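You operate a simulated robot arm through the tools that you are given. There is no shell and no other tool. Be economical: measure what you need, move in short steps, check, and stop when the job is done.

You run a simulated robot arm. Do the job below in one go: nothing can be reset, and whatever is moved stays where it is left.

## Task
Put things in order on the red cloth of the pool table. At the end: the black spare nut from the red cloth of the pool table stands on top of the blue ice brick (carton); the blue net roll (marked "SPARE NET") stands where the silver oil tin stood; the silver oil tin stands on top of the green rubber sheet; the yellow corner guard is on the white plate; whatever was shut is shut again. Leave all else as you found it, and nothing knocked over.

The check looks at the end state, three seconds after you hand in, the way a careful person would. Anything else that was tipped, shoved, dropped, spilled or broken makes it a failure. Flat cloth is picked up by pressing the open fingertips on it (5 to 10 N) and closing them slowly along it; thin cloth reads only 2 to 8 mm in the jaws.

## Robot
A 6-joint arm with a two-finger parallel gripper, fixed in place. Base frame: the origin is at the foot of the arm, x ahead of it, y to its left, z up; the work surface is at about z = 0. Readings come in m, rad, newtons and seconds.
With the tool pointing down near the work surface it reaches from about 0.14 to 0.58 m from the base axis. Its first joint turns from -1.152 to 1.152 rad. Payload 2.1 kg.
The tool frame sits at the grasp point between the pads (the TCP): z along the fingers, y along the line on which they close. The tips reach 0.03 m beyond it. Largest opening 0.094 m; finger width 0.028, thickness 0.01; the body of the gripper, 0.05 by 0.096 m, starts 0.055 m behind the TCP.
Orientation is told as [roll, pitch, yaw] about the base's x, y, z axes, in that order, counted from this pose: with the fingers straight down and closing along the base's y, the tool's x points along the base's -x, its y along +y and its z along -z.

## Interface
- The arm moves only by the tool apply_moves. Its arguments are lists of equal length, an entry for each row: "travel": the shift along the base's x, y, z in mm, a list of three; "rotation": the turn, a rotation vector about the base's x, y, z in rad, a list of three; "fingers": the opening in per cent of the stroke, from 0 (shut) to 100 (fully open). In form: {"travel": [[tx, ty, tz], ...], "rotation": [[ax, ay, az], ...], "fingers": [fingers, ...]}. A call has 1 to 20 rows; each row is the pose to reach, as a shift and turn from the pose commanded when the call began. Each row takes 0.2 s and may step no farther than 0.05 m and 0.15 rad from the row before; otherwise, or with a gripper value out of range, the whole call is refused. Where a pose cannot be reached the arm comes as near as it can. A force on the tool above 40 N (or 10 N above the force at the start of the call, whichever is more), or a blocked arm, ends the call early, and 0.2 s more pass. The fingers move at their own pace (about 0.072 m/s each) and stop on an object; they squeeze with about 29 N. The grip force told is the motor's: it shows also when the fingers shut on nothing. Time passes only in rows, and 0.2 s behind the last, so rows that repeat a pose let the fingers close. The reply holds the time, the measured pose of the TCP, the force on the tool along the base axes, the opening and the grip force, in the units named above and with some noise, with the torque about the TCP (base axes, N m) and any sound that the robot's microphone picked up, and new pictures: "show" is both (left out), scene, wrist or none.
- Cameras (640 x 400 px; columns grow to the right, rows downward): "scene" is fixed at [0.0523, -0.3774, 0.481]; the picture's right is [0.82, -0.57, 0.00], its down [-0.37, -0.53, -0.76] and it looks along [0.43, 0.62, -0.65] (base axes); focal length 214 px, centre (320, 200). "wrist" rides on the gripper at [0.076, 0.014, -0.103] in the tool frame; the picture's right is [-0.18, 0.98, 0.00], its down [-0.75, -0.14, -0.64] and it looks along [-0.63, -0.12, 0.77] (tool axes); focal length 243 px, centre (320, 200). There is no depth. A picture from a camera that has moved, and an enlarged one, comes with that camera's place and axes in the base frame and with its lens. The place of the scene camera against the robot may be out by one fixed shift of up to 0.012 m in any direction.
- zoom(camera, box): a new picture of the part [left, top, right, bottom] of that camera's present view, enlarged. The clock stands still meanwhile.
- job_done(): hands the job in; it is judged then, once.

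Work in short steps. Places have to be worked out from the pictures, the camera data and where the tool is seen: move nearer, look again, correct. Check each grasp and each placing, and mend what went wrong. You have 120 turns and 200 pictures in all, those below and enlarged ones among them. Open the gripper and draw the arm clear of the work before you hand the job in, unless the task says otherwise; then end with one line.

The tools are called after "Call:" as name(argument=value, ...) on one line, values as JSON. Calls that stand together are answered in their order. apply_moves: Moves the arm, as the interface text tells. Its arguments: {"type":"object","properties":{"travel":{"type":"array"},"rotation":{"type":"array"},"fingers":{"type":"array"},"show":{"type":"string","enum":["both","scene","wrist","none"]}},"required":["travel","rotation","fingers"]} The other tools are called the same way: zoom (camera, box) takes an enlarged picture of a part of a camera's view; job_done () hands the job in.

At the start:

```text
clock: 0.0
tool_pos: [0.3013, -0.23, 0.3204]
tool_rot: [0.0, -0.002, -0.001]
wrist_force: [-0.4, -0.7, -0.4]
ft_torque: [0.02, 0.0, 0.0]
finger_gap: 0.0939
finger_force: 0.0
```

scene: 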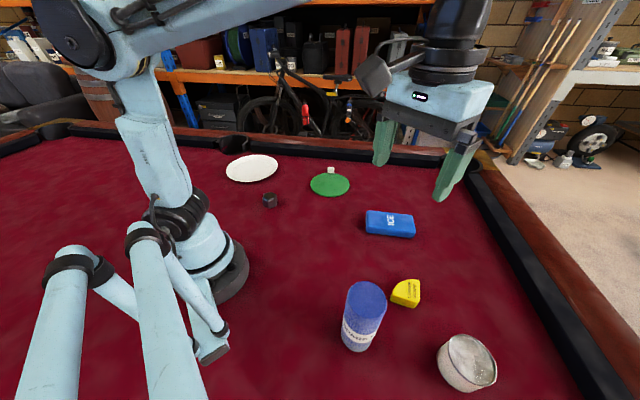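
wrist: 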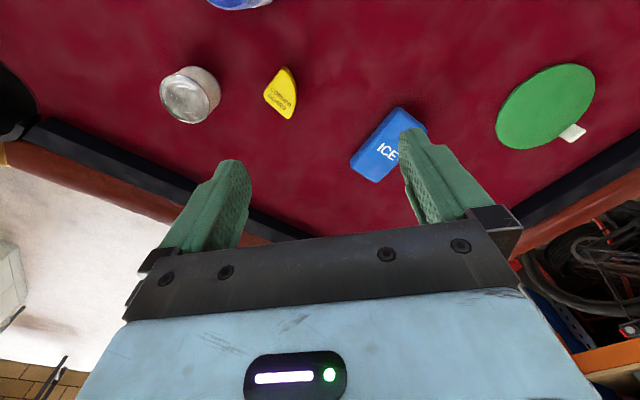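

I start by zooming in on the objects to judge their shapes and sizes.

Call:
zoom(camera="scene", box=[210, 140, 430, 250])

Call:
zoom(camera="scene", box=[320, 260, 520, 400])

Call:
zoom(camera="wrist", box=[140, 30, 340, 150])

```text
2.91 times, centred on (320, 195) of scene
camera zoom: at [0.0523, -0.3774, 0.481], right [0.82, -0.57, 0.0], down [-0.37, -0.53, -0.76], along [0.43, 0.62, -0.65], focal length 624 px, centre (320, 214)
```

zoom: 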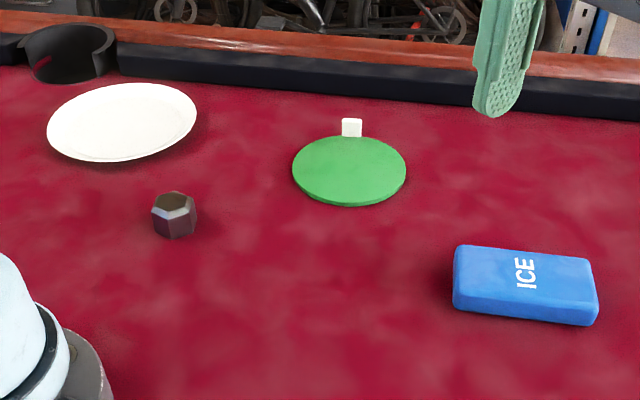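

```text
2.86 times, centred on (420, 330) of scene
camera zoom: at [0.0523, -0.3774, 0.481], right [0.82, -0.57, 0.0], down [-0.37, -0.53, -0.76], along [0.43, 0.62, -0.65], focal length 613 px, centre (34, -171)
```

zoom: 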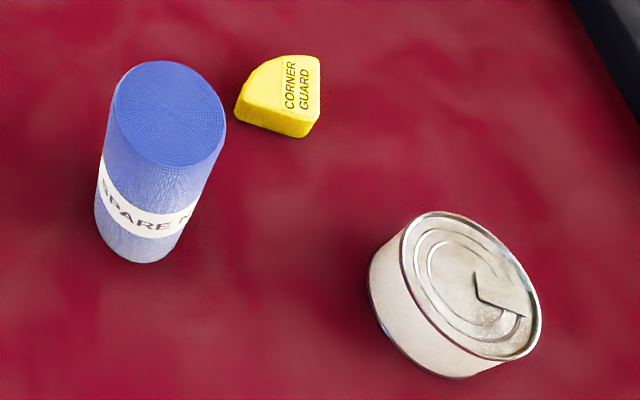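

```text
3.20 times, centred on (240, 90) of wrist
camera zoom: at [0.2255, -0.2155, 0.4215], right [0.18, 0.98, 0.0], down [0.75, -0.14, 0.64], along [0.63, -0.12, -0.77], focal length 776 px, centre (576, 552)
```

zoom: 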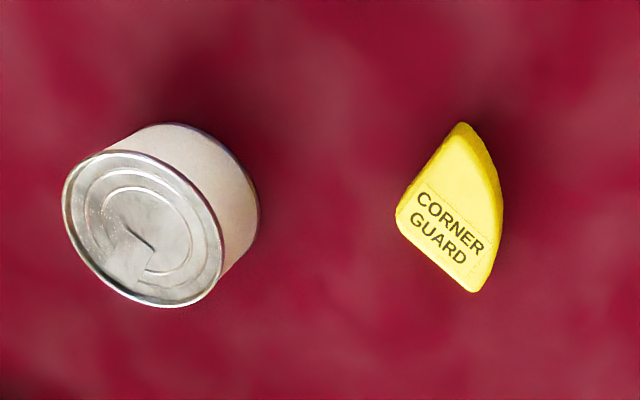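

The tin is closed, roughly 0.08 m wide and 0.045 m high, near (0.306, -0.436). I move above it at a safe height to measure it.

Call:
apply_moves(travel=[[0, -45, -10], [2, -90, -30], [3, -135, -60], [4, -170, -90], [5, -205, -120], [5, -205, -140], [5, -205, -140]], rotation=[[0, 0, 0], [0, 0, 0], [0, 0, 0], [0, 0, 0], [0, 0, 0], [0, 0, 0], [0, 0, 0]], fingers=[100, 100, 100, 100, 100, 100, 100])

```text
refused: row 3 steps farther than a row can; nothing moved
```

Row 3 was a little over 50 mm, so I use smaller steps.

Call:
apply_moves(travel=[[0, -35, -10], [2, -70, -30], [3, -105, -55], [4, -140, -80], [5, -175, -110], [5, -205, -140], [5, -205, -140]], rotation=[[0, 0, 0], [0, 0, 0], [0, 0, 0], [0, 0, 0], [0, 0, 0], [0, 0, 0], [0, 0, 0]], fingers=[100, 100, 100, 100, 100, 100, 100])

```text
clock: 1.6
tool_pos: [0.3073, -0.4355, 0.179]
tool_rot: [0.0, -0.001, 0.001]
wrist_force: [-0.2, 0.1, -0.6]
ft_torque: [0.02, -0.04, 0.06]
finger_gap: 0.0941
finger_force: 0.1
camera wrist: at [0.2315, -0.4221, 0.2791], right [0.18, 0.98, 0.0], down [0.75, -0.14, 0.64], along [0.63, -0.12, -0.77], focal length 243 px, centre (320, 200)
```

scene: 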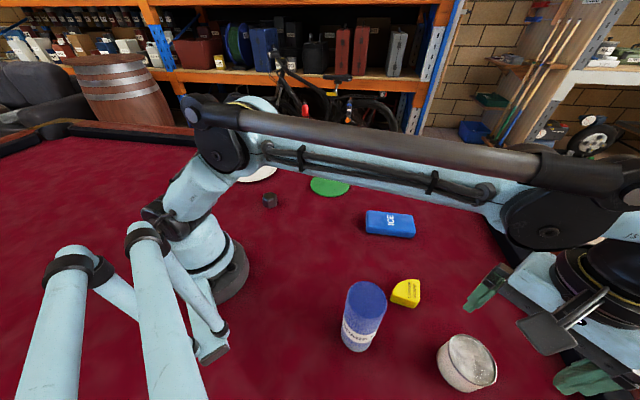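
wrist: 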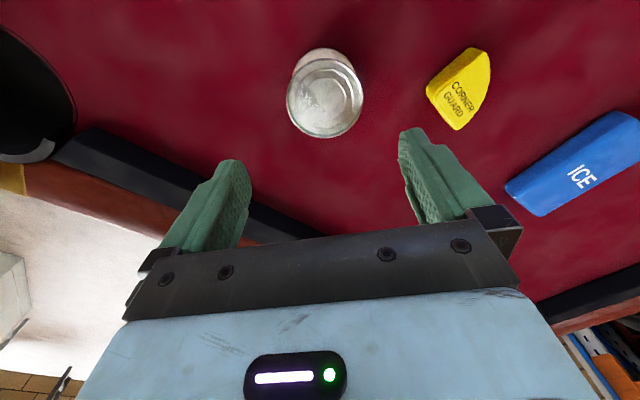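

The tin's top centre looks to be near (0.302, -0.431), 0.07 m wide. I centre on it, come down part way and look again.

Call:
apply_moves(travel=[[-4, 4, -30], [-4, 4, -70], [-4, 4, -70]], rotation=[[0, 0, 0], [0, 0, 0], [0, 0, 0]], fingers=[100, 100, 100], show="wrist")

```text
clock: 2.4
tool_pos: [0.3044, -0.4304, 0.1069]
tool_rot: [0.001, -0.003, 0.0]
wrist_force: [-0.7, -0.5, 0.1]
ft_torque: [0.0, 0.02, 0.02]
finger_gap: 0.0938
finger_force: 0.1
camera wrist: at [0.2266, -0.4163, 0.2085], right [0.18, 0.98, 0.0], down [0.75, -0.14, 0.64], along [0.63, -0.12, -0.77], focal length 243 px, centre (320, 200)
```

wrist: 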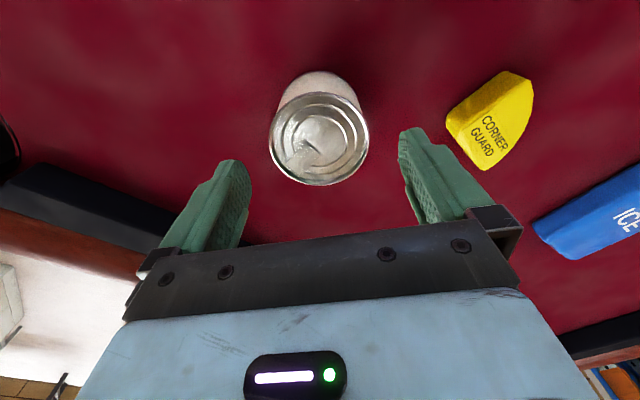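

The tin is centred at about (0.303, -0.4315), so I go down around it and close.

Call:
apply_moves(travel=[[0, -1, -35], [0, -1, -68], [0, -1, -68], [0, -1, -68], [0, -1, -68], [0, -1, -68]], rotation=[[0, 0, 0], [0, 0, 0], [0, 0, 0], [0, 0, 0], [0, 0, 0], [0, 0, 0]], fingers=[100, 100, 100, 40, 40, 40], show="wrist")

```text
clock: 3.8
tool_pos: [0.3007, -0.4315, 0.0411]
tool_rot: [0.0, -0.002, -0.001]
wrist_force: [0.0, 0.8, -0.6]
ft_torque: [-0.01, 0.0, -0.01]
finger_gap: 0.0692
finger_force: 28.9
camera wrist: at [0.2245, -0.4165, 0.1424], right [0.18, 0.98, 0.0], down [0.75, -0.14, 0.64], along [0.63, -0.12, -0.77], focal length 243 px, centre (320, 200)
```

wrist: 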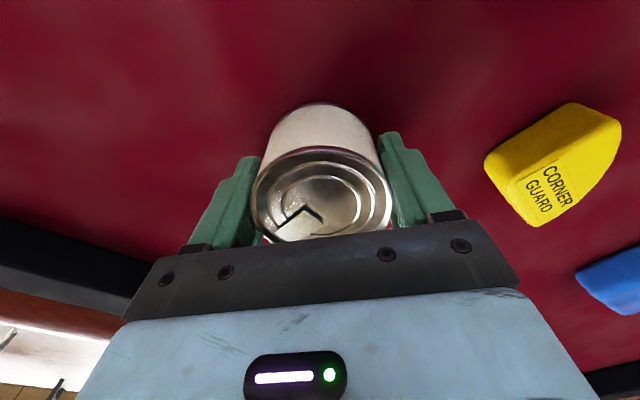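

The tin is held (gap 0.069). I lift it straight up and carry it over the green sheet, estimated at about (0.445, 0.134).

Call:
apply_moves(travel=[[0, 0, 40], [0, 0, 85], [0, 0, 130], [0, 0, 175], [0, 0, 215], [0, 0, 240], [10, 45, 240], [20, 90, 240], [30, 135, 240], [40, 180, 240], [50, 225, 240], [60, 270, 240], [70, 315, 240], [80, 360, 240], [90, 405, 240], [100, 450, 240], [110, 495, 240], [125, 530, 240], [138, 565, 240], [138, 565, 240]], rotation=[[0, 0, 0], [0, 0, 0], [0, 0, 0], [0, 0, 0], [0, 0, 0], [0, 0, 0], [0, 0, 0], [0, 0, 0], [0, 0, 0], [0, 0, 0], [0, 0, 0], [0, 0, 0], [0, 0, 0], [0, 0, 0], [0, 0, 0], [0, 0, 0], [0, 0, 0], [0, 0, 0], [0, 0, 0], [0, 0, 0]], fingers=[40, 40, 40, 40, 40, 40, 40, 40, 40, 40, 40, 40, 40, 40, 40, 40, 40, 40, 40, 40])

```text
clock: 8.0
tool_pos: [0.4399, 0.1348, 0.2844]
tool_rot: [-0.001, -0.002, -0.001]
wrist_force: [-0.9, -0.2, -2.8]
ft_torque: [0.0, 0.0, 0.01]
finger_gap: 0.0695
finger_force: 28.8
out of reach, approached as far as the arm can: row 6
camera wrist: at [0.3637, 0.1483, 0.3852], right [0.18, 0.98, 0.0], down [0.75, -0.14, 0.64], along [0.63, -0.12, -0.77], focal length 243 px, centre (320, 200)
```

scene: 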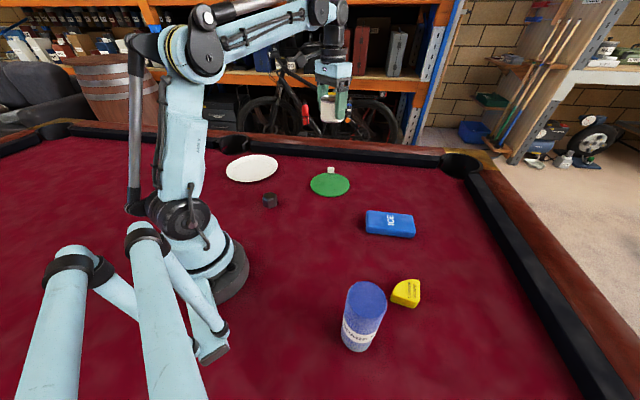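
wrist: 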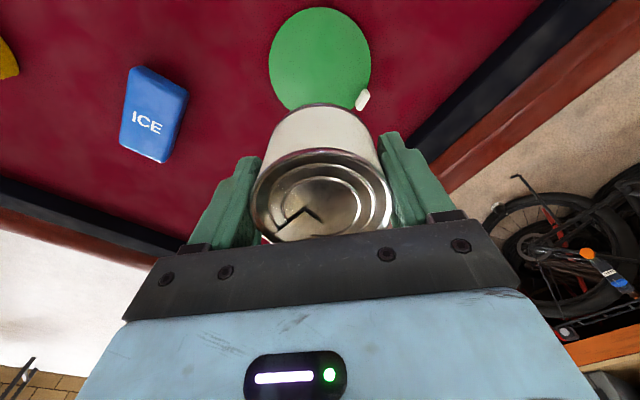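

The sheet's centre works out at about (0.428, 0.134), with the white block just past its far edge. I correct and lower the tin to just above the sheet.

Call:
apply_moves(travel=[[-12, -1, -30], [-12, -1, -75], [-12, -1, -120], [-12, -1, -165], [-12, -1, -200], [-12, -1, -215], [-12, -1, -215]], rotation=[[0, 0, 0], [0, 0, 0], [0, 0, 0], [0, 0, 0], [0, 0, 0], [0, 0, 0], [0, 0, 0]], fingers=[40, 40, 40, 40, 40, 40, 40])

Call:
zoom(camera="scene", box=[260, 120, 400, 220])

```text
clock: 9.6
tool_pos: [0.4303, 0.1317, 0.0664]
tool_rot: [0.0, -0.002, -0.001]
wrist_force: [0.8, 0.1, -1.4]
ft_torque: [0.01, 0.01, 0.0]
finger_gap: 0.0697
finger_force: 28.9
camera wrist: at [0.3539, 0.1456, 0.1676], right [0.18, 0.98, 0.0], down [0.75, -0.14, 0.64], along [0.63, -0.12, -0.77], focal length 243 px, centre (320, 200)
```

scene: 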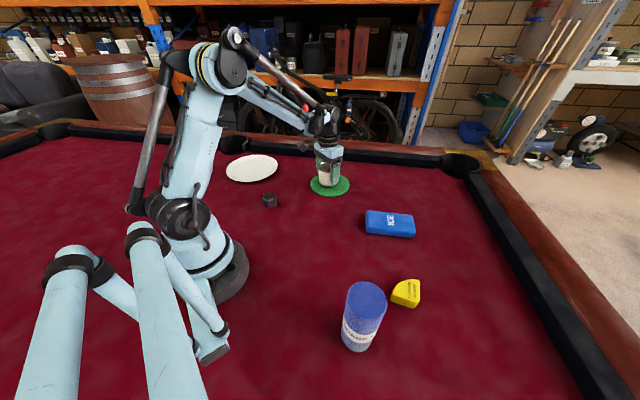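
wrist: 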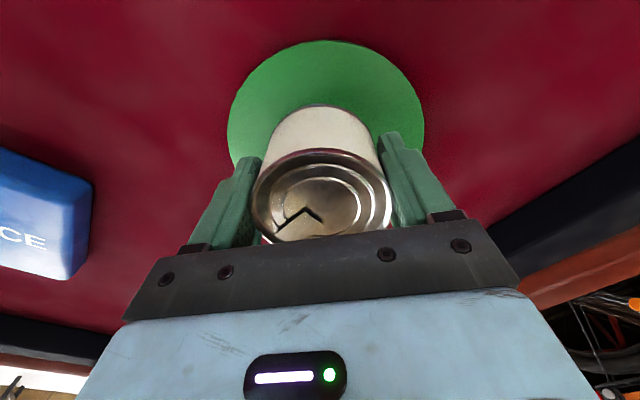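

```text
4.00 times, centred on (330, 170) of scene
camera zoom: at [0.0523, -0.3774, 0.481], right [0.82, -0.57, 0.0], down [-0.37, -0.53, -0.76], along [0.43, 0.62, -0.65], focal length 858 px, centre (280, 320)
```

zoom: 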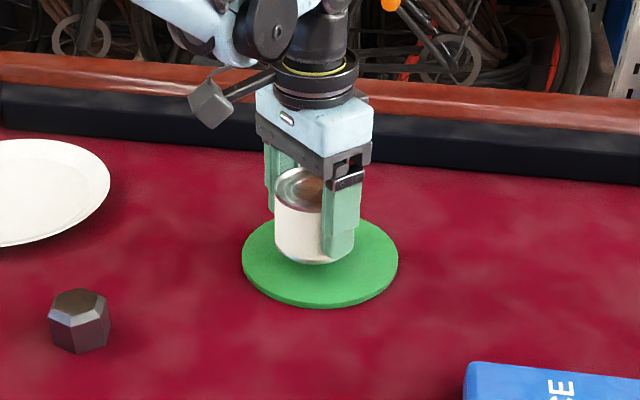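

The tin still hovers about 25 mm up. With the disc's near edge and the scene camera's bias taken into account, the centre is nearer (0.440, 0.135), so I shift and lower in small steps.

Call:
apply_moves(travel=[[10, 3, 0], [10, 3, -8], [10, 3, -14], [10, 3, -16], [10, 3, -18], [10, 3, -18]], rotation=[[0, 0, 0], [0, 0, 0], [0, 0, 0], [0, 0, 0], [0, 0, 0], [0, 0, 0]], fingers=[40, 40, 40, 40, 40, 40])

Call:
zoom(camera="scene", box=[290, 130, 370, 210])

```text
clock: 11.0
tool_pos: [0.4381, 0.1352, 0.0497]
tool_rot: [-0.001, -0.003, -0.001]
wrist_force: [-0.8, 0.1, -1.4]
ft_torque: [0.01, 0.03, -0.02]
finger_gap: 0.0692
finger_force: 29.7
camera wrist: at [0.3624, 0.1494, 0.1503], right [0.18, 0.98, 0.0], down [0.75, -0.14, 0.64], along [0.63, -0.12, -0.77], focal length 243 px, centre (320, 200)
```

scene: 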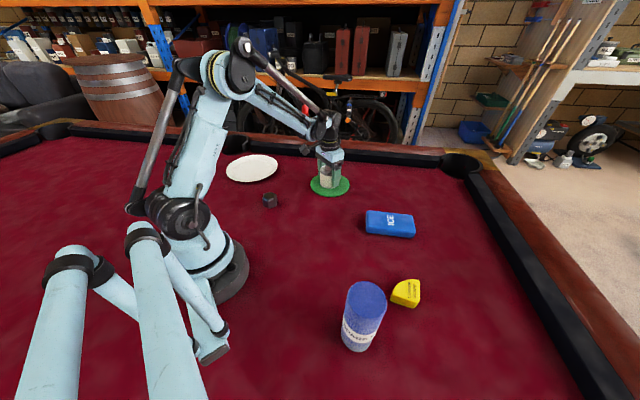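
wrist: 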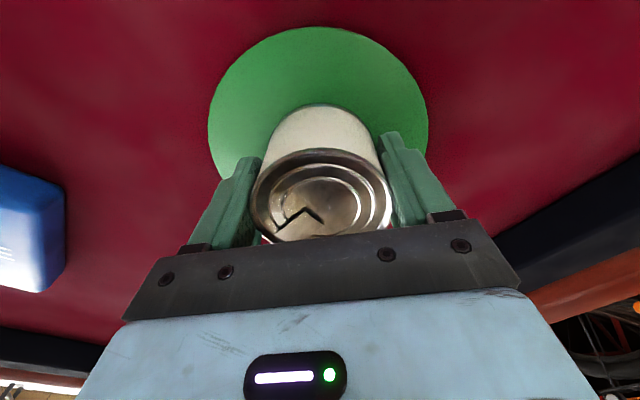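

```text
5.00 times, centred on (330, 170) of scene
camera zoom: at [0.0523, -0.3774, 0.481], right [0.82, -0.57, 0.0], down [-0.37, -0.53, -0.76], along [0.43, 0.62, -0.65], focal length 1072 px, centre (270, 350)
```

zoom: 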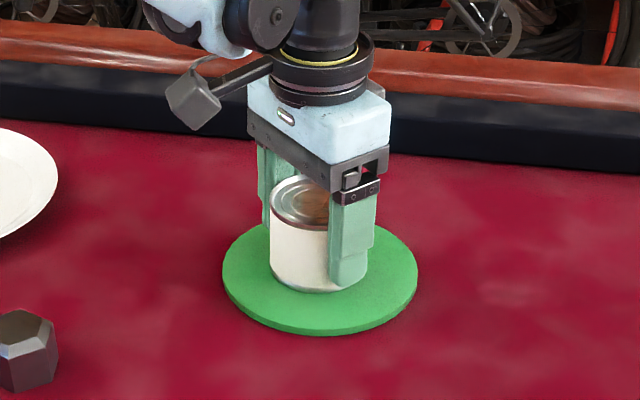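

It is nicely centred and close to touching. I lower by small steps until the force shows contact.

Call:
apply_moves(travel=[[0, 0, -2], [0, 0, -3], [0, 0, -3]], rotation=[[0, 0, 0], [0, 0, 0], [0, 0, 0]], fingers=[40, 40, 40], show="none")

```text
clock: 11.8
tool_pos: [0.439, 0.1349, 0.0461]
tool_rot: [0.0, -0.002, 0.001]
wrist_force: [1.5, -1.4, 30.7]
ft_torque: [-0.06, -0.35, -0.06]
finger_gap: 0.0691
finger_force: 29.0
```

Contact at 30 N, so I ease up 1.5 mm, open the fingers and rise.

Call:
apply_moves(travel=[[0, 0, 1.5], [0, 0, 1.5], [0, 0, 1.5], [0, 0, 1.5], [0, 0, 30], [0, 0, 70], [0, 0, 110], [0, 0, 150]], rotation=[[0, 0, 0], [0, 0, 0], [0, 0, 0], [0, 0, 0], [0, 0, 0], [0, 0, 0], [0, 0, 0], [0, 0, 0]], fingers=[40, 98, 98, 98, 98, 98, 98, 98])

```text
clock: 13.6
tool_pos: [0.4386, 0.1352, 0.1991]
tool_rot: [0.001, -0.001, -0.001]
wrist_force: [-0.9, 0.5, -0.5]
ft_torque: [0.02, 0.02, 0.04]
finger_gap: 0.0921
finger_force: 0.0
camera wrist: at [0.3623, 0.1496, 0.2997], right [0.18, 0.98, 0.0], down [0.75, -0.14, 0.64], along [0.63, -0.12, -0.77], focal length 243 px, centre (320, 200)
```

scene: 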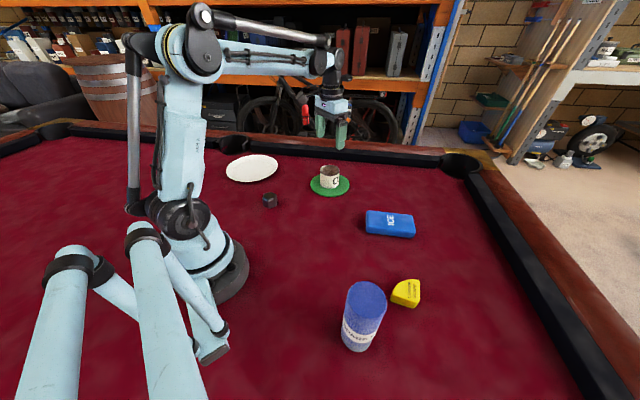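
wrist: 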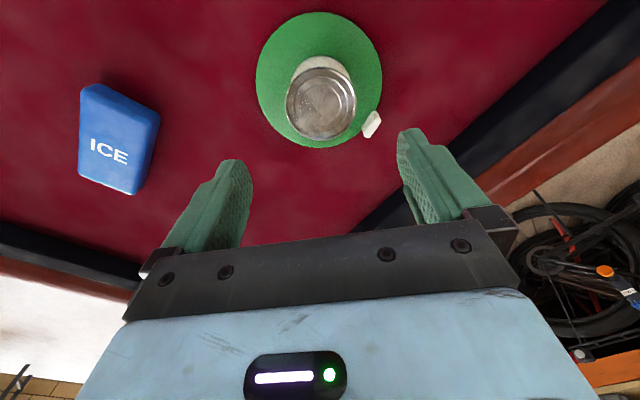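

The tin stands on the sheet. Next is the nut, near (0.215, 0.17), so I move over it for a look.

Call:
apply_moves(travel=[[-40, 6, 10], [-80, 13, 10], [-120, 20, 10], [-160, 27, 10], [-200, 34, 10], [-222, 38, 0], [-222, 38, 0]], rotation=[[0, 0, 0], [0, 0, 0], [0, 0, 0], [0, 0, 0], [0, 0, 0], [0, 0, 0], [0, 0, 0]], fingers=[98, 98, 98, 98, 98, 98, 98])

Call:
zoom(camera="wrist", box=[240, 20, 400, 180])

```text
clock: 15.2
tool_pos: [0.2177, 0.1712, 0.1954]
tool_rot: [-0.001, -0.002, -0.002]
wrist_force: [0.4, -0.2, 0.5]
ft_torque: [0.01, 0.05, 0.02]
finger_gap: 0.092
finger_force: 0.0
camera wrist: at [0.1417, 0.1855, 0.2962], right [0.18, 0.98, 0.0], down [0.75, -0.14, 0.64], along [0.63, -0.12, -0.77], focal length 243 px, centre (320, 200)
```

scene: 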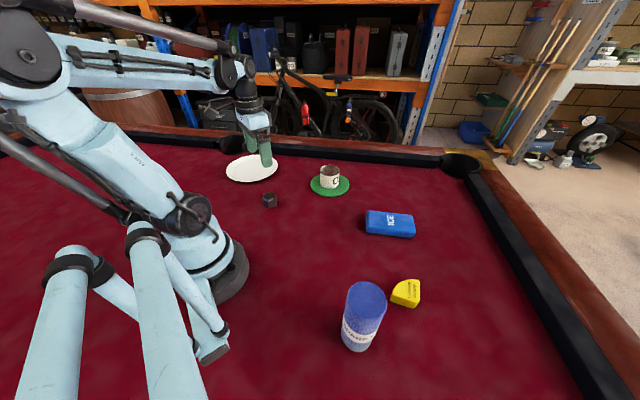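
wrist: 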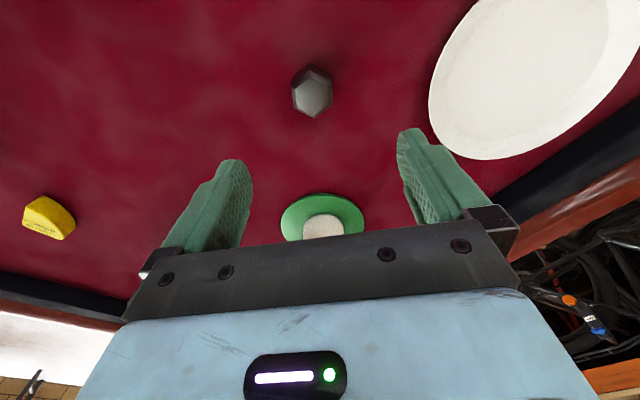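

```text
2.50 times, centred on (320, 100) of wrist
camera zoom: at [0.1417, 0.1855, 0.2962], right [0.18, 0.98, 0.0], down [0.75, -0.14, 0.64], along [0.63, -0.12, -0.77], focal length 606 px, centre (320, 450)
```

zoom: 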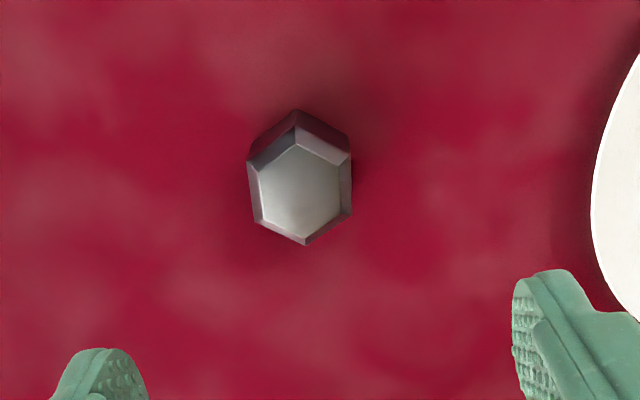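

The nut is centred near (0.218, 0.164) with its flats turned about -0.15 rad. I turn to match, come down around it and close.

Call:
apply_moves(travel=[[0, -7, -30], [0, -7, -75], [0, -7, -115], [0, -7, -145], [0, -7, -158], [0, -7, -158], [0, -7, -158], [0, -7, -158], [0, -7, -158], [0, -7, -158], [0, -7, -158]], rotation=[[0, 0, -0.1], [0, 0, -0.15], [0, 0, -0.15], [0, 0, -0.15], [0, 0, -0.15], [0, 0, -0.15], [0, 0, -0.15], [0, 0, -0.15], [0, 0, -0.15], [0, 0, -0.15], [0, 0, -0.15]], fingers=[98, 98, 98, 98, 98, 70, 55, 45, 20, 20, 20], show="wrist")

```text
clock: 17.6
tool_pos: [0.2168, 0.1663, 0.039]
tool_rot: [0.001, -0.002, -0.15]
wrist_force: [-0.1, 0.4, -0.2]
ft_torque: [0.04, 0.0, 0.0]
finger_gap: 0.0479
finger_force: 29.2
camera wrist: at [0.1447, 0.1915, 0.1404], right [0.33, 0.94, 0.0], down [0.72, -0.25, 0.64], along [0.61, -0.21, -0.77], focal length 243 px, centre (320, 200)
```

wrist: 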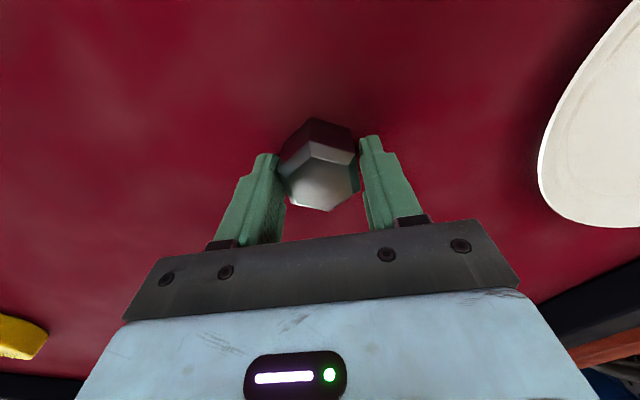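

The grip reads 0.048 m, a bit more than the top face's width, which would fit a chamfered nut. I zoom to check the seating.

Call:
zoom(camera="wrist", box=[240, 100, 400, 240])

```text
2.86 times, centred on (320, 170) of wrist
camera zoom: at [0.1447, 0.1915, 0.1404], right [0.33, 0.94, 0.0], down [0.72, -0.25, 0.64], along [0.61, -0.21, -0.77], focal length 693 px, centre (320, 286)
```

zoom: 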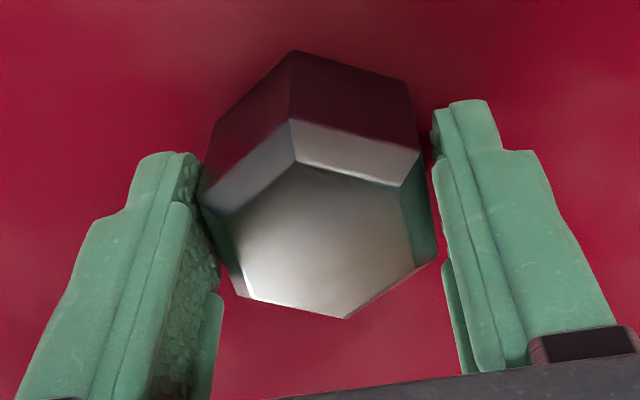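

The pads lie along the nut's flats, so the grip is good. I lift and carry the nut towards the ice brick.

Call:
apply_moves(travel=[[0, 0, 30], [0, 0, 75], [0, 0, 120], [0, 0, 160], [25, -35, 170], [50, -70, 170], [75, -105, 170], [100, -140, 170], [125, -175, 170], [150, -210, 170], [175, -245, 170], [200, -270, 170], [220, -290, 170], [220, -290, 170]], rotation=[[0, 0, 0], [0, 0, 0], [0, 0, 0], [0, 0, 0], [0, 0, 0], [0, 0, 0], [0, 0, 0], [0, 0, 0], [0, 0, 0], [0, 0, 0], [0, 0, 0], [0, 0, 0], [0, 0, 0], [0, 0, 0]], fingers=[20, 20, 20, 20, 20, 20, 20, 20, 20, 20, 20, 20, 20, 20])

```text
clock: 20.6
tool_pos: [0.4378, -0.1247, 0.2101]
tool_rot: [0.0, -0.002, -0.151]
wrist_force: [-0.4, -0.6, -1.0]
ft_torque: [0.0, -0.01, 0.03]
finger_gap: 0.0478
finger_force: 28.8
camera wrist: at [0.3642, -0.0984, 0.3105], right [0.33, 0.94, 0.0], down [0.72, -0.25, 0.64], along [0.61, -0.21, -0.77], focal length 243 px, centre (320, 200)
```

scene: 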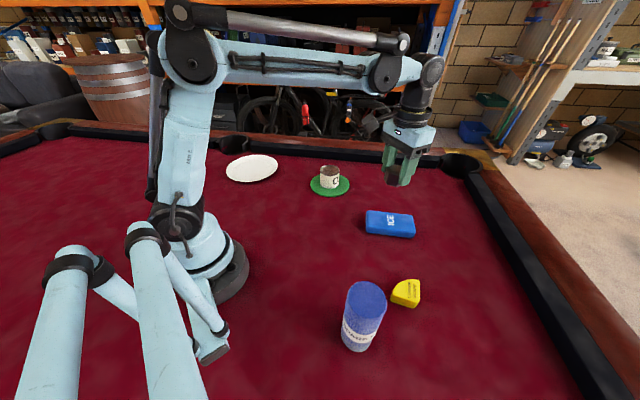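
wrist: 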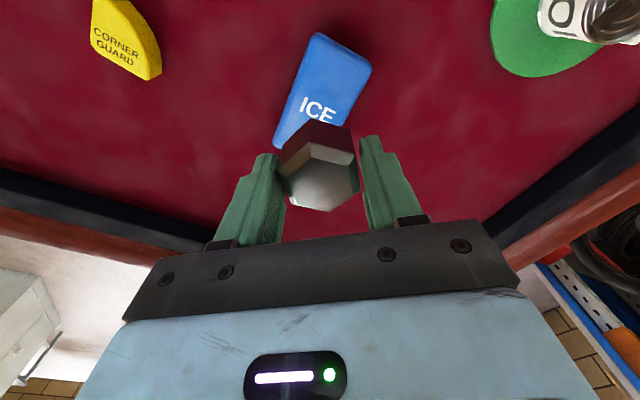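

The brick's top centre works out near (0.458, -0.132). I shift there and lower to roughly 2 cm above it for a check.

Call:
apply_moves(travel=[[10, -4, -20], [20, -7, -60], [20, -7, -100], [20, -7, -120], [20, -7, -120]], rotation=[[0, 0, 0], [0, 0, 0], [0, 0, 0], [0, 0, 0], [0, 0, 0]], fingers=[20, 20, 20, 20, 20])

Call:
zoom(camera="scene", box=[340, 160, 440, 260])

```text
clock: 21.8
tool_pos: [0.4552, -0.1312, 0.0897]
tool_rot: [-0.001, -0.001, -0.148]
wrist_force: [0.0, -0.4, -1.7]
ft_torque: [0.01, -0.02, 0.02]
finger_gap: 0.048
finger_force: 28.3
camera wrist: at [0.3812, -0.1054, 0.1905], right [0.33, 0.94, 0.0], down [0.72, -0.25, 0.64], along [0.61, -0.21, -0.77], focal length 243 px, centre (320, 200)
```

scene: 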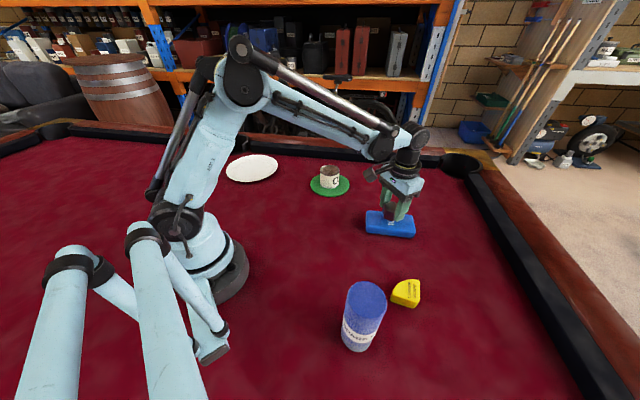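
wrist: 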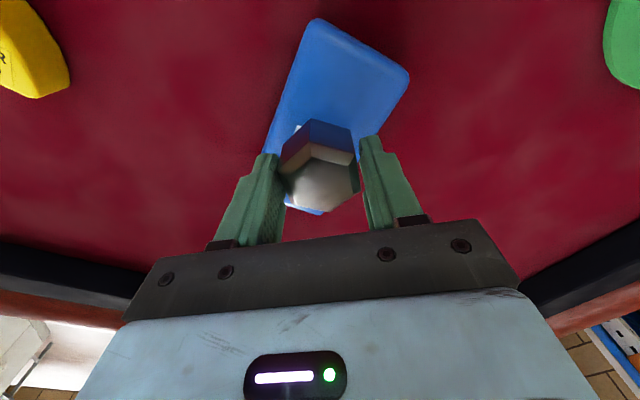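

```text
4.00 times, centred on (390, 210) of scene
camera zoom: at [0.0523, -0.3774, 0.481], right [0.82, -0.57, 0.0], down [-0.37, -0.53, -0.76], along [0.43, 0.62, -0.65], focal length 858 px, centre (40, 160)
```

zoom: 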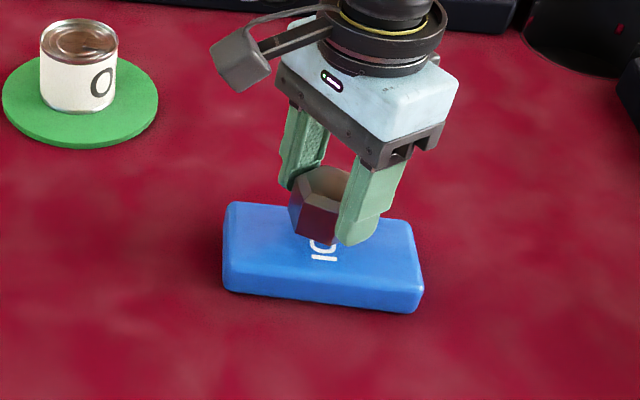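

It is centred over the brick. I lower towards contact in small steps, watching the force.

Call:
apply_moves(travel=[[2, -1, -8], [2, -1, -14], [2, -1, -17], [2, -1, -17]], rotation=[[0, 0, 0], [0, 0, 0], [0, 0, 0], [0, 0, 0]], fingers=[20, 20, 20, 20], show="none")

Call:
zoom(camera="scene", box=[355, 170, 425, 250])

```text
clock: 22.8
tool_pos: [0.4584, -0.1337, 0.0706]
tool_rot: [-0.002, -0.001, -0.151]
wrist_force: [-0.2, 0.4, -0.2]
ft_torque: [0.01, -0.02, -0.02]
finger_gap: 0.0481
finger_force: 29.3
```

```text
5.00 times, centred on (390, 210) of scene
camera zoom: at [0.0523, -0.3774, 0.481], right [0.82, -0.57, 0.0], down [-0.37, -0.53, -0.76], along [0.43, 0.62, -0.65], focal length 1072 px, centre (-30, 150)
```

zoom: 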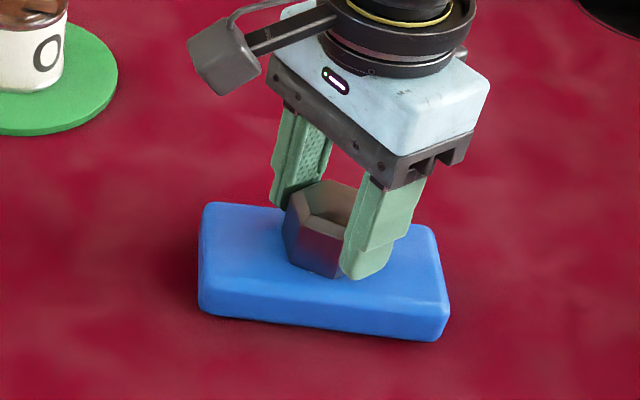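

Very close now; I go on in 1.5 mm steps.

Call:
apply_moves(travel=[[0, 0, -1.5], [0, 0, -1.5]], rotation=[[0, 0, 0], [0, 0, 0]], fingers=[20, 20], show="none")

```text
clock: 23.4
tool_pos: [0.4587, -0.1323, 0.0695]
tool_rot: [0.0, -0.002, -0.151]
wrist_force: [-0.3, 2.0, 27.3]
ft_torque: [0.05, -0.02, 0.01]
finger_gap: 0.0482
finger_force: 29.1
```

Contact made. I ease off slightly, release and lift clear.

Call:
apply_moves(travel=[[0, 0, 1], [0, 0, 1], [0, 0, 1], [0, 0, 1], [0, 0, 30], [0, 0, 70], [0, 0, 110], [0, 0, 140]], rotation=[[0, 0, 0], [0, 0, 0], [0, 0, 0], [0, 0, 0], [0, 0, 0], [0, 0, 0], [0, 0, 0], [0, 0, 0]], fingers=[20, 80, 80, 80, 80, 80, 80, 80])

```text
clock: 25.2
tool_pos: [0.457, -0.1305, 0.2113]
tool_rot: [0.0, -0.001, -0.15]
wrist_force: [-1.0, 0.5, 0.1]
ft_torque: [0.02, 0.02, 0.0]
finger_gap: 0.0752
finger_force: 0.0
camera wrist: at [0.3838, -0.1048, 0.3128], right [0.33, 0.94, 0.0], down [0.72, -0.25, 0.64], along [0.61, -0.21, -0.77], focal length 243 px, centre (320, 200)
```

scene: 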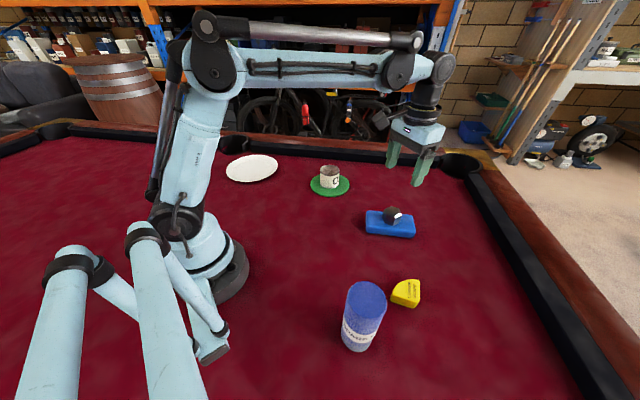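
wrist: 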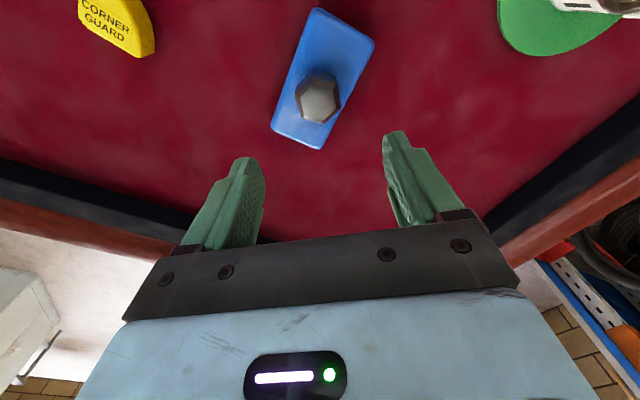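

The nut stands on the brick. Next the net roll, since it would crowd the camera at the guard. I go above it, back at yaw 0.

Call:
apply_moves(travel=[[-20, -10, 40], [-55, -35, 70], [-90, -65, 80], [-125, -95, 80], [-160, -125, 80], [-195, -150, 80], [-230, -165, 80], [-260, -172, 80], [-260, -172, 80]], rotation=[[0, 0, 0.05], [0, 0, 0.1], [0, 0, 0.15], [0, 0, 0.15], [0, 0, 0.15], [0, 0, 0.15], [0, 0, 0.15], [0, 0, 0.15], [0, 0, 0.15]], fingers=[100, 100, 100, 100, 100, 100, 100, 100, 100])

```text
refused: row 2 steps farther than a row can; nothing moved
```

Row 2 was too long; I shorten the steps.

Call:
apply_moves(travel=[[-20, -10, 35], [-50, -30, 60], [-85, -60, 75], [-120, -90, 80], [-155, -120, 80], [-190, -145, 80], [-225, -160, 80], [-260, -172, 80], [-260, -172, 80]], rotation=[[0, 0, 0.05], [0, 0, 0.1], [0, 0, 0.15], [0, 0, 0.15], [0, 0, 0.15], [0, 0, 0.15], [0, 0, 0.15], [0, 0, 0.15], [0, 0, 0.15]], fingers=[100, 100, 100, 100, 100, 100, 100, 100, 100])

```text
clock: 27.2
tool_pos: [0.1986, -0.304, 0.2906]
tool_rot: [0.0, -0.001, 0.0]
wrist_force: [-0.6, 0.6, -0.6]
ft_torque: [-0.02, -0.01, 0.0]
finger_gap: 0.0942
finger_force: 0.1
camera wrist: at [0.1219, -0.2888, 0.3922], right [0.18, 0.98, 0.0], down [0.75, -0.14, 0.64], along [0.63, -0.12, -0.77], focal length 243 px, centre (320, 200)
```

scene: 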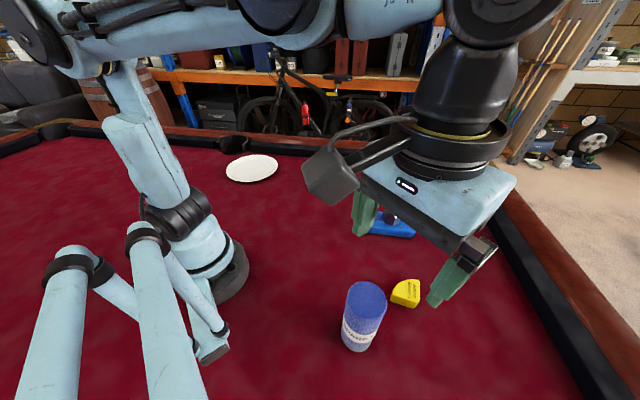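
wrist: 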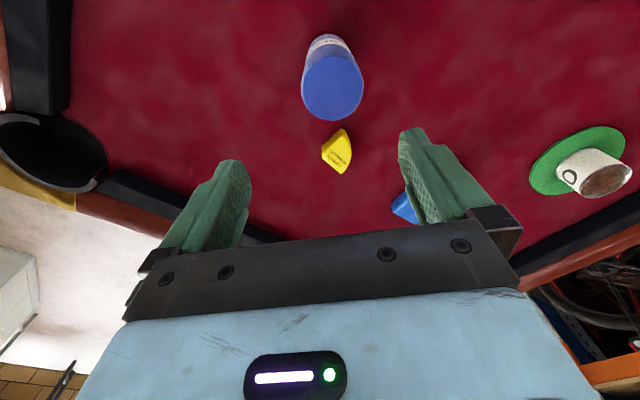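

The roll is about 0.061 m wide and 0.13 m tall, at about (0.193, -0.291). I centre over it, drop to tips just above its top and look again.

Call:
apply_moves(travel=[[-3, 7, -40], [-6, 13, -80], [-6, 13, -105], [-6, 13, -105]], rotation=[[0, 0, 0], [0, 0, 0], [0, 0, 0], [0, 0, 0]], fingers=[100, 100, 100, 100], show="wrist")

```text
clock: 28.2
tool_pos: [0.1969, -0.2889, 0.1837]
tool_rot: [-0.001, -0.003, -0.001]
wrist_force: [0.3, -0.4, -0.6]
ft_torque: [-0.03, -0.01, 0.01]
finger_gap: 0.0939
finger_force: 0.0
camera wrist: at [0.12, -0.2749, 0.285], right [0.18, 0.98, 0.0], down [0.75, -0.14, 0.64], along [0.63, -0.12, -0.77], focal length 243 px, centre (320, 200)
```

wrist: 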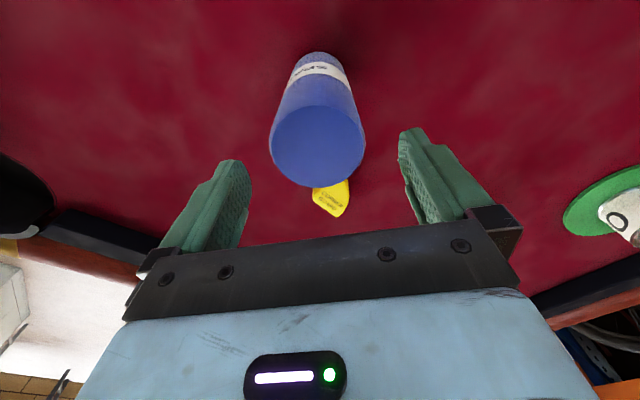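

The roll's centre is confirmed at (0.193, -0.2905), with its top near z 0.14. I lower around it and grip.

Call:
apply_moves(travel=[[-2, -1, -35], [-2, -1, -70], [-2, -1, -89], [-2, -1, -89], [-2, -1, -89], [-2, -1, -89], [-2, -1, -89]], rotation=[[0, 0, 0], [0, 0, 0], [0, 0, 0], [0, 0, 0], [0, 0, 0], [0, 0, 0], [0, 0, 0]], fingers=[100, 100, 100, 75, 30, 30, 30])

```text
clock: 29.1
tool_pos: [0.1911, -0.2887, 0.0988]
tool_rot: [0.0, 0.0, 0.0]
wrist_force: [-1.6, 3.4, 21.2]
ft_torque: [-0.15, -0.02, -0.05]
finger_gap: 0.0702
finger_force: 0.1
stopped in row 4: the force on the tool passed its limit at 56 N (the readings are from after the stop); the commanded pose is now the measured one
camera wrist: at [0.115, -0.2754, 0.1999], right [0.18, 0.98, 0.0], down [0.75, -0.14, 0.64], along [0.63, -0.12, -0.77], focal length 243 px, centre (320, 200)
```

scene: 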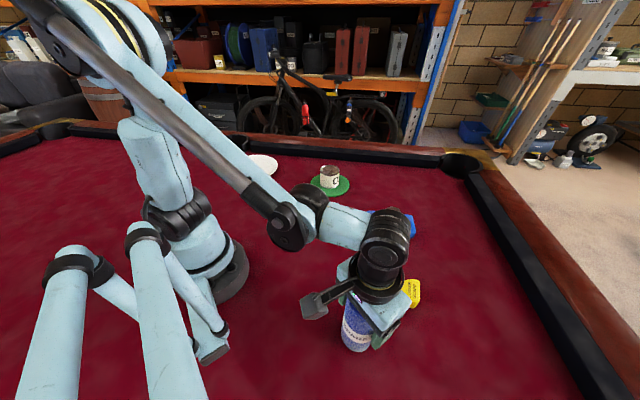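
wrist: 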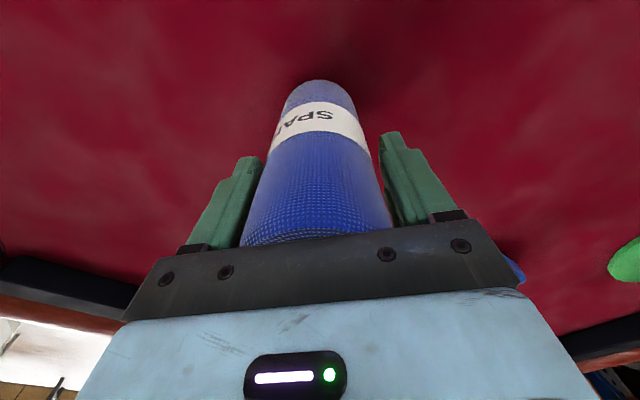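

The gripper body met the roll's top, so the roll is nearer 0.15 m tall; it still stands. I rise 12 mm and then close gently.

Call:
apply_moves(travel=[[0, 0, 8], [0, 0, 12], [0, 0, 12], [0, 0, 12]], rotation=[[0, 0, 0], [0, 0, 0], [0, 0, 0], [0, 0, 0]], fingers=[78, 78, 78, 78])

Call:
zoom(camera="scene", box=[290, 250, 450, 360])

```text
clock: 30.1
tool_pos: [0.1916, -0.2894, 0.1102]
tool_rot: [0.001, 0.0, -0.002]
wrist_force: [0.8, 0.4, 0.4]
ft_torque: [0.02, -0.02, -0.01]
finger_gap: 0.0733
finger_force: 0.0
camera wrist: at [0.1154, -0.2753, 0.2114], right [0.18, 0.98, 0.0], down [0.75, -0.14, 0.64], along [0.63, -0.12, -0.77], focal length 243 px, centre (320, 200)
```

scene: 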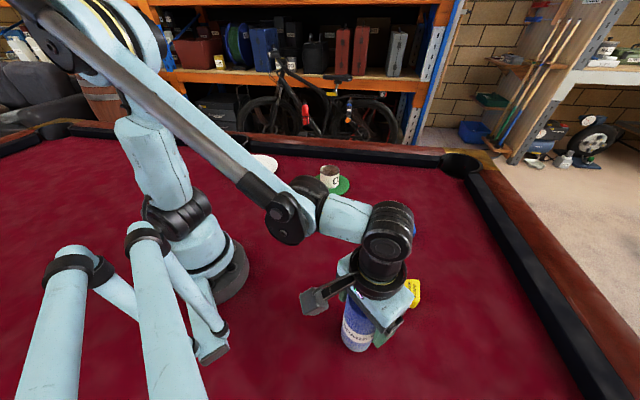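
wrist: 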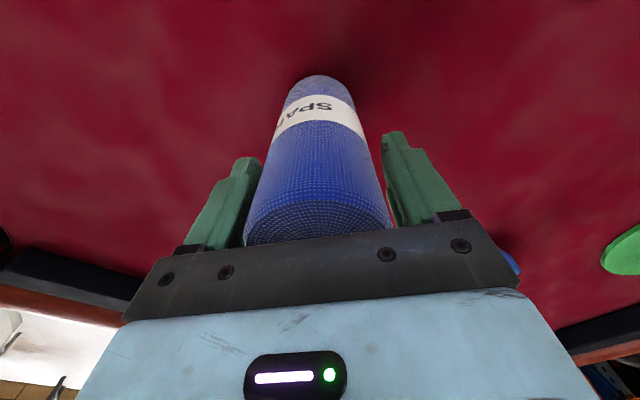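

```text
3.64 times, centred on (370, 305) of scene
camera zoom: at [0.0523, -0.3774, 0.481], right [0.82, -0.57, 0.0], down [-0.37, -0.53, -0.76], along [0.43, 0.62, -0.65], focal length 780 px, centre (138, -182)
```

zoom: 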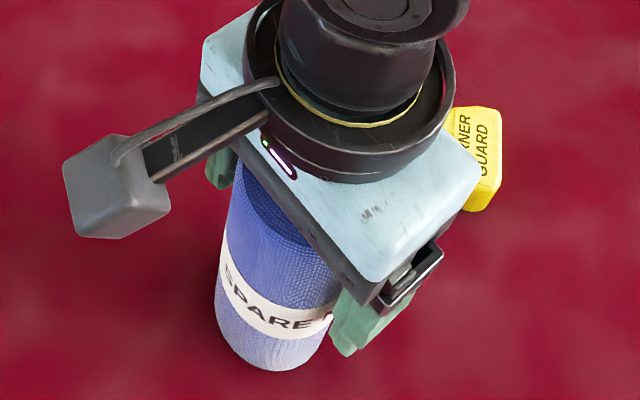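

The roll stands upright between the fingers, so I close.

Call:
apply_moves(travel=[[0, 0, 0], [0, 0, 0], [0, 0, 0], [0, 0, 0]], rotation=[[0, 0, 0], [0, 0, 0], [0, 0, 0], [0, 0, 0]], fingers=[72, 68, 35, 35], show="wrist")

```text
clock: 31.1
tool_pos: [0.1908, -0.2897, 0.1109]
tool_rot: [0.001, 0.0, -0.001]
wrist_force: [0.2, -1.4, 1.0]
ft_torque: [-0.09, 0.0, -0.03]
finger_gap: 0.0604
finger_force: 29.0
camera wrist: at [0.1154, -0.2754, 0.2114], right [0.18, 0.98, 0.0], down [0.75, -0.14, 0.64], along [0.63, -0.12, -0.77], focal length 243 px, centre (320, 200)
```

wrist: 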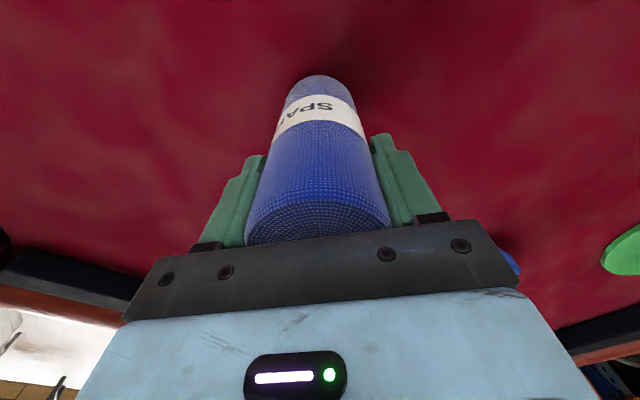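

Held at gap 0.060. I lift 80 mm, carry the roll to the old tin spot (0.303, -0.4315) and stop a little above the cloth.

Call:
apply_moves(travel=[[0, 0, 35], [0, 0, 80], [20, -26, 80], [40, -52, 80], [60, -78, 80], [80, -104, 80], [95, -125, 80], [110, -142, 80], [110, -142, 80], [110, -142, 45], [110, -142, 15], [110, -142, 15]], rotation=[[0, 0, 0], [0, 0, 0], [0, 0, 0], [0, 0, 0], [0, 0, 0], [0, 0, 0], [0, 0, 0], [0, 0, 0], [0, 0, 0], [0, 0, 0], [0, 0, 0], [0, 0, 0]], fingers=[35, 35, 35, 35, 35, 35, 35, 35, 35, 35, 35, 35])

```text
clock: 33.7
tool_pos: [0.3034, -0.4307, 0.1247]
tool_rot: [0.001, 0.0, 0.001]
wrist_force: [0.5, 0.4, -2.2]
ft_torque: [-0.02, -0.04, 0.03]
finger_gap: 0.06
finger_force: 29.1
camera wrist: at [0.2272, -0.4167, 0.2267], right [0.18, 0.98, 0.0], down [0.75, -0.14, 0.64], along [0.63, -0.12, -0.77], focal length 243 px, centre (320, 200)
```

scene: 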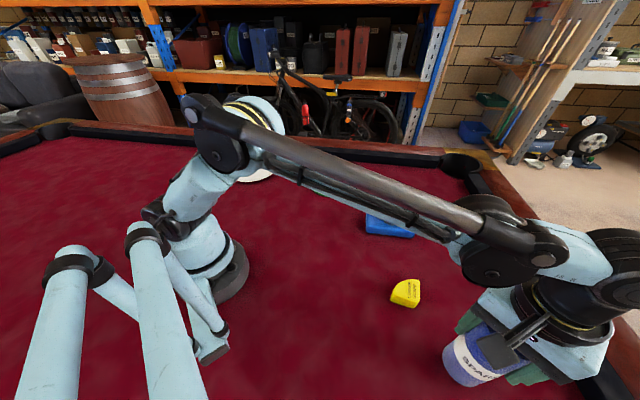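
wrist: 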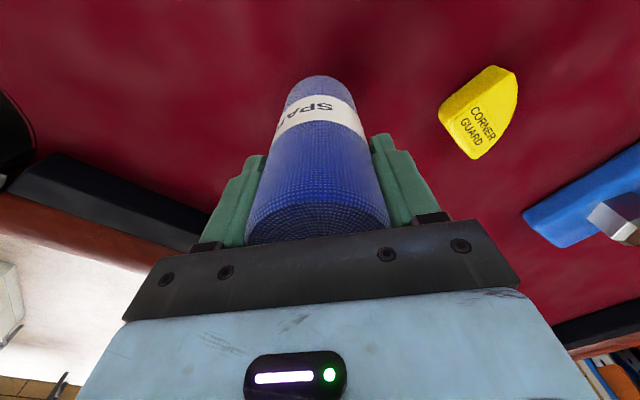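

The roll is upright over the spot. I lower to contact.

Call:
apply_moves(travel=[[0, 0, -8], [0, 0, -12], [0, 0, -13.5], [0, 0, -13.5]], rotation=[[0, 0, 0], [0, 0, 0], [0, 0, 0], [0, 0, 0]], fingers=[35, 35, 35, 35], show="none")

```text
clock: 34.7
tool_pos: [0.3011, -0.4332, 0.1124]
tool_rot: [0.003, -0.001, 0.0]
wrist_force: [-0.1, -0.2, -1.6]
ft_torque: [-0.01, 0.01, -0.03]
finger_gap: 0.06
finger_force: 28.9
```

No contact yet; another 1.5 mm.

Call:
apply_moves(travel=[[0, 0, -1], [0, 0, -1.5], [0, 0, -1.5]], rotation=[[0, 0, 0], [0, 0, 0], [0, 0, 0]], fingers=[35, 35, 35], show="none")

```text
clock: 35.5
tool_pos: [0.3008, -0.4321, 0.111]
tool_rot: [0.002, 0.0, 0.0]
wrist_force: [0.2, -0.1, -2.2]
ft_torque: [-0.01, -0.01, 0.02]
finger_gap: 0.0602
finger_force: 28.8
```

Still hanging free; a little lower.

Call:
apply_moves(travel=[[0, 0, -1], [0, 0, -1.5], [0, 0, -1.5]], rotation=[[0, 0, 0], [0, 0, 0], [0, 0, 0]], fingers=[35, 35, 35], show="none")

```text
clock: 36.3
tool_pos: [0.3022, -0.4316, 0.1107]
tool_rot: [0.002, 0.001, 0.0]
wrist_force: [0.7, -2.2, 26.4]
ft_torque: [-0.21, -0.02, -0.01]
finger_gap: 0.0598
finger_force: 29.0
```

Contact. I ease up, open gradually, and rise straight off the roll.

Call:
apply_moves(travel=[[0, 0, 1], [0, 0, 1], [0, 0, 1], [0, 0, 1], [0, 0, 1], [0, 0, 20], [0, 0, 50], [0, 0, 85], [0, 0, 110]], rotation=[[0, 0, 0], [0, 0, 0], [0, 0, 0], [0, 0, 0], [0, 0, 0], [0, 0, 0], [0, 0, 0], [0, 0, 0], [0, 0, 0]], fingers=[35, 66, 80, 95, 95, 95, 95, 95, 95])

```text
clock: 38.3
tool_pos: [0.3014, -0.431, 0.2188]
tool_rot: [0.001, 0.0, 0.0]
wrist_force: [-0.8, 0.8, 0.4]
ft_torque: [0.01, 0.02, 0.01]
finger_gap: 0.0891
finger_force: 0.0
camera wrist: at [0.2254, -0.417, 0.3197], right [0.18, 0.98, 0.0], down [0.75, -0.14, 0.64], along [0.63, -0.12, -0.77], focal length 243 px, centre (320, 200)
```

scene: 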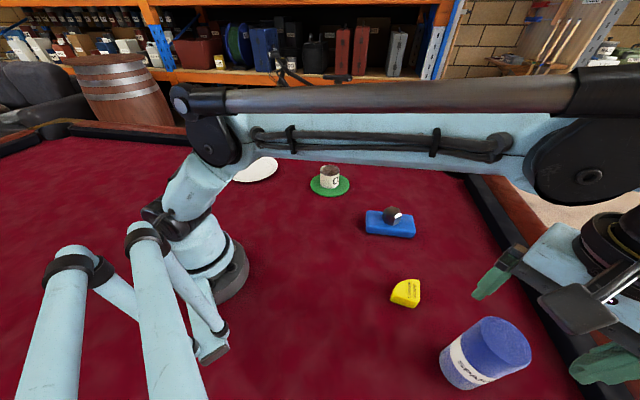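
wrist: 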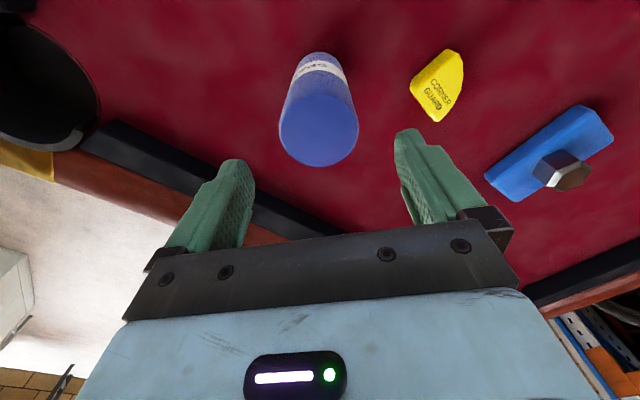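

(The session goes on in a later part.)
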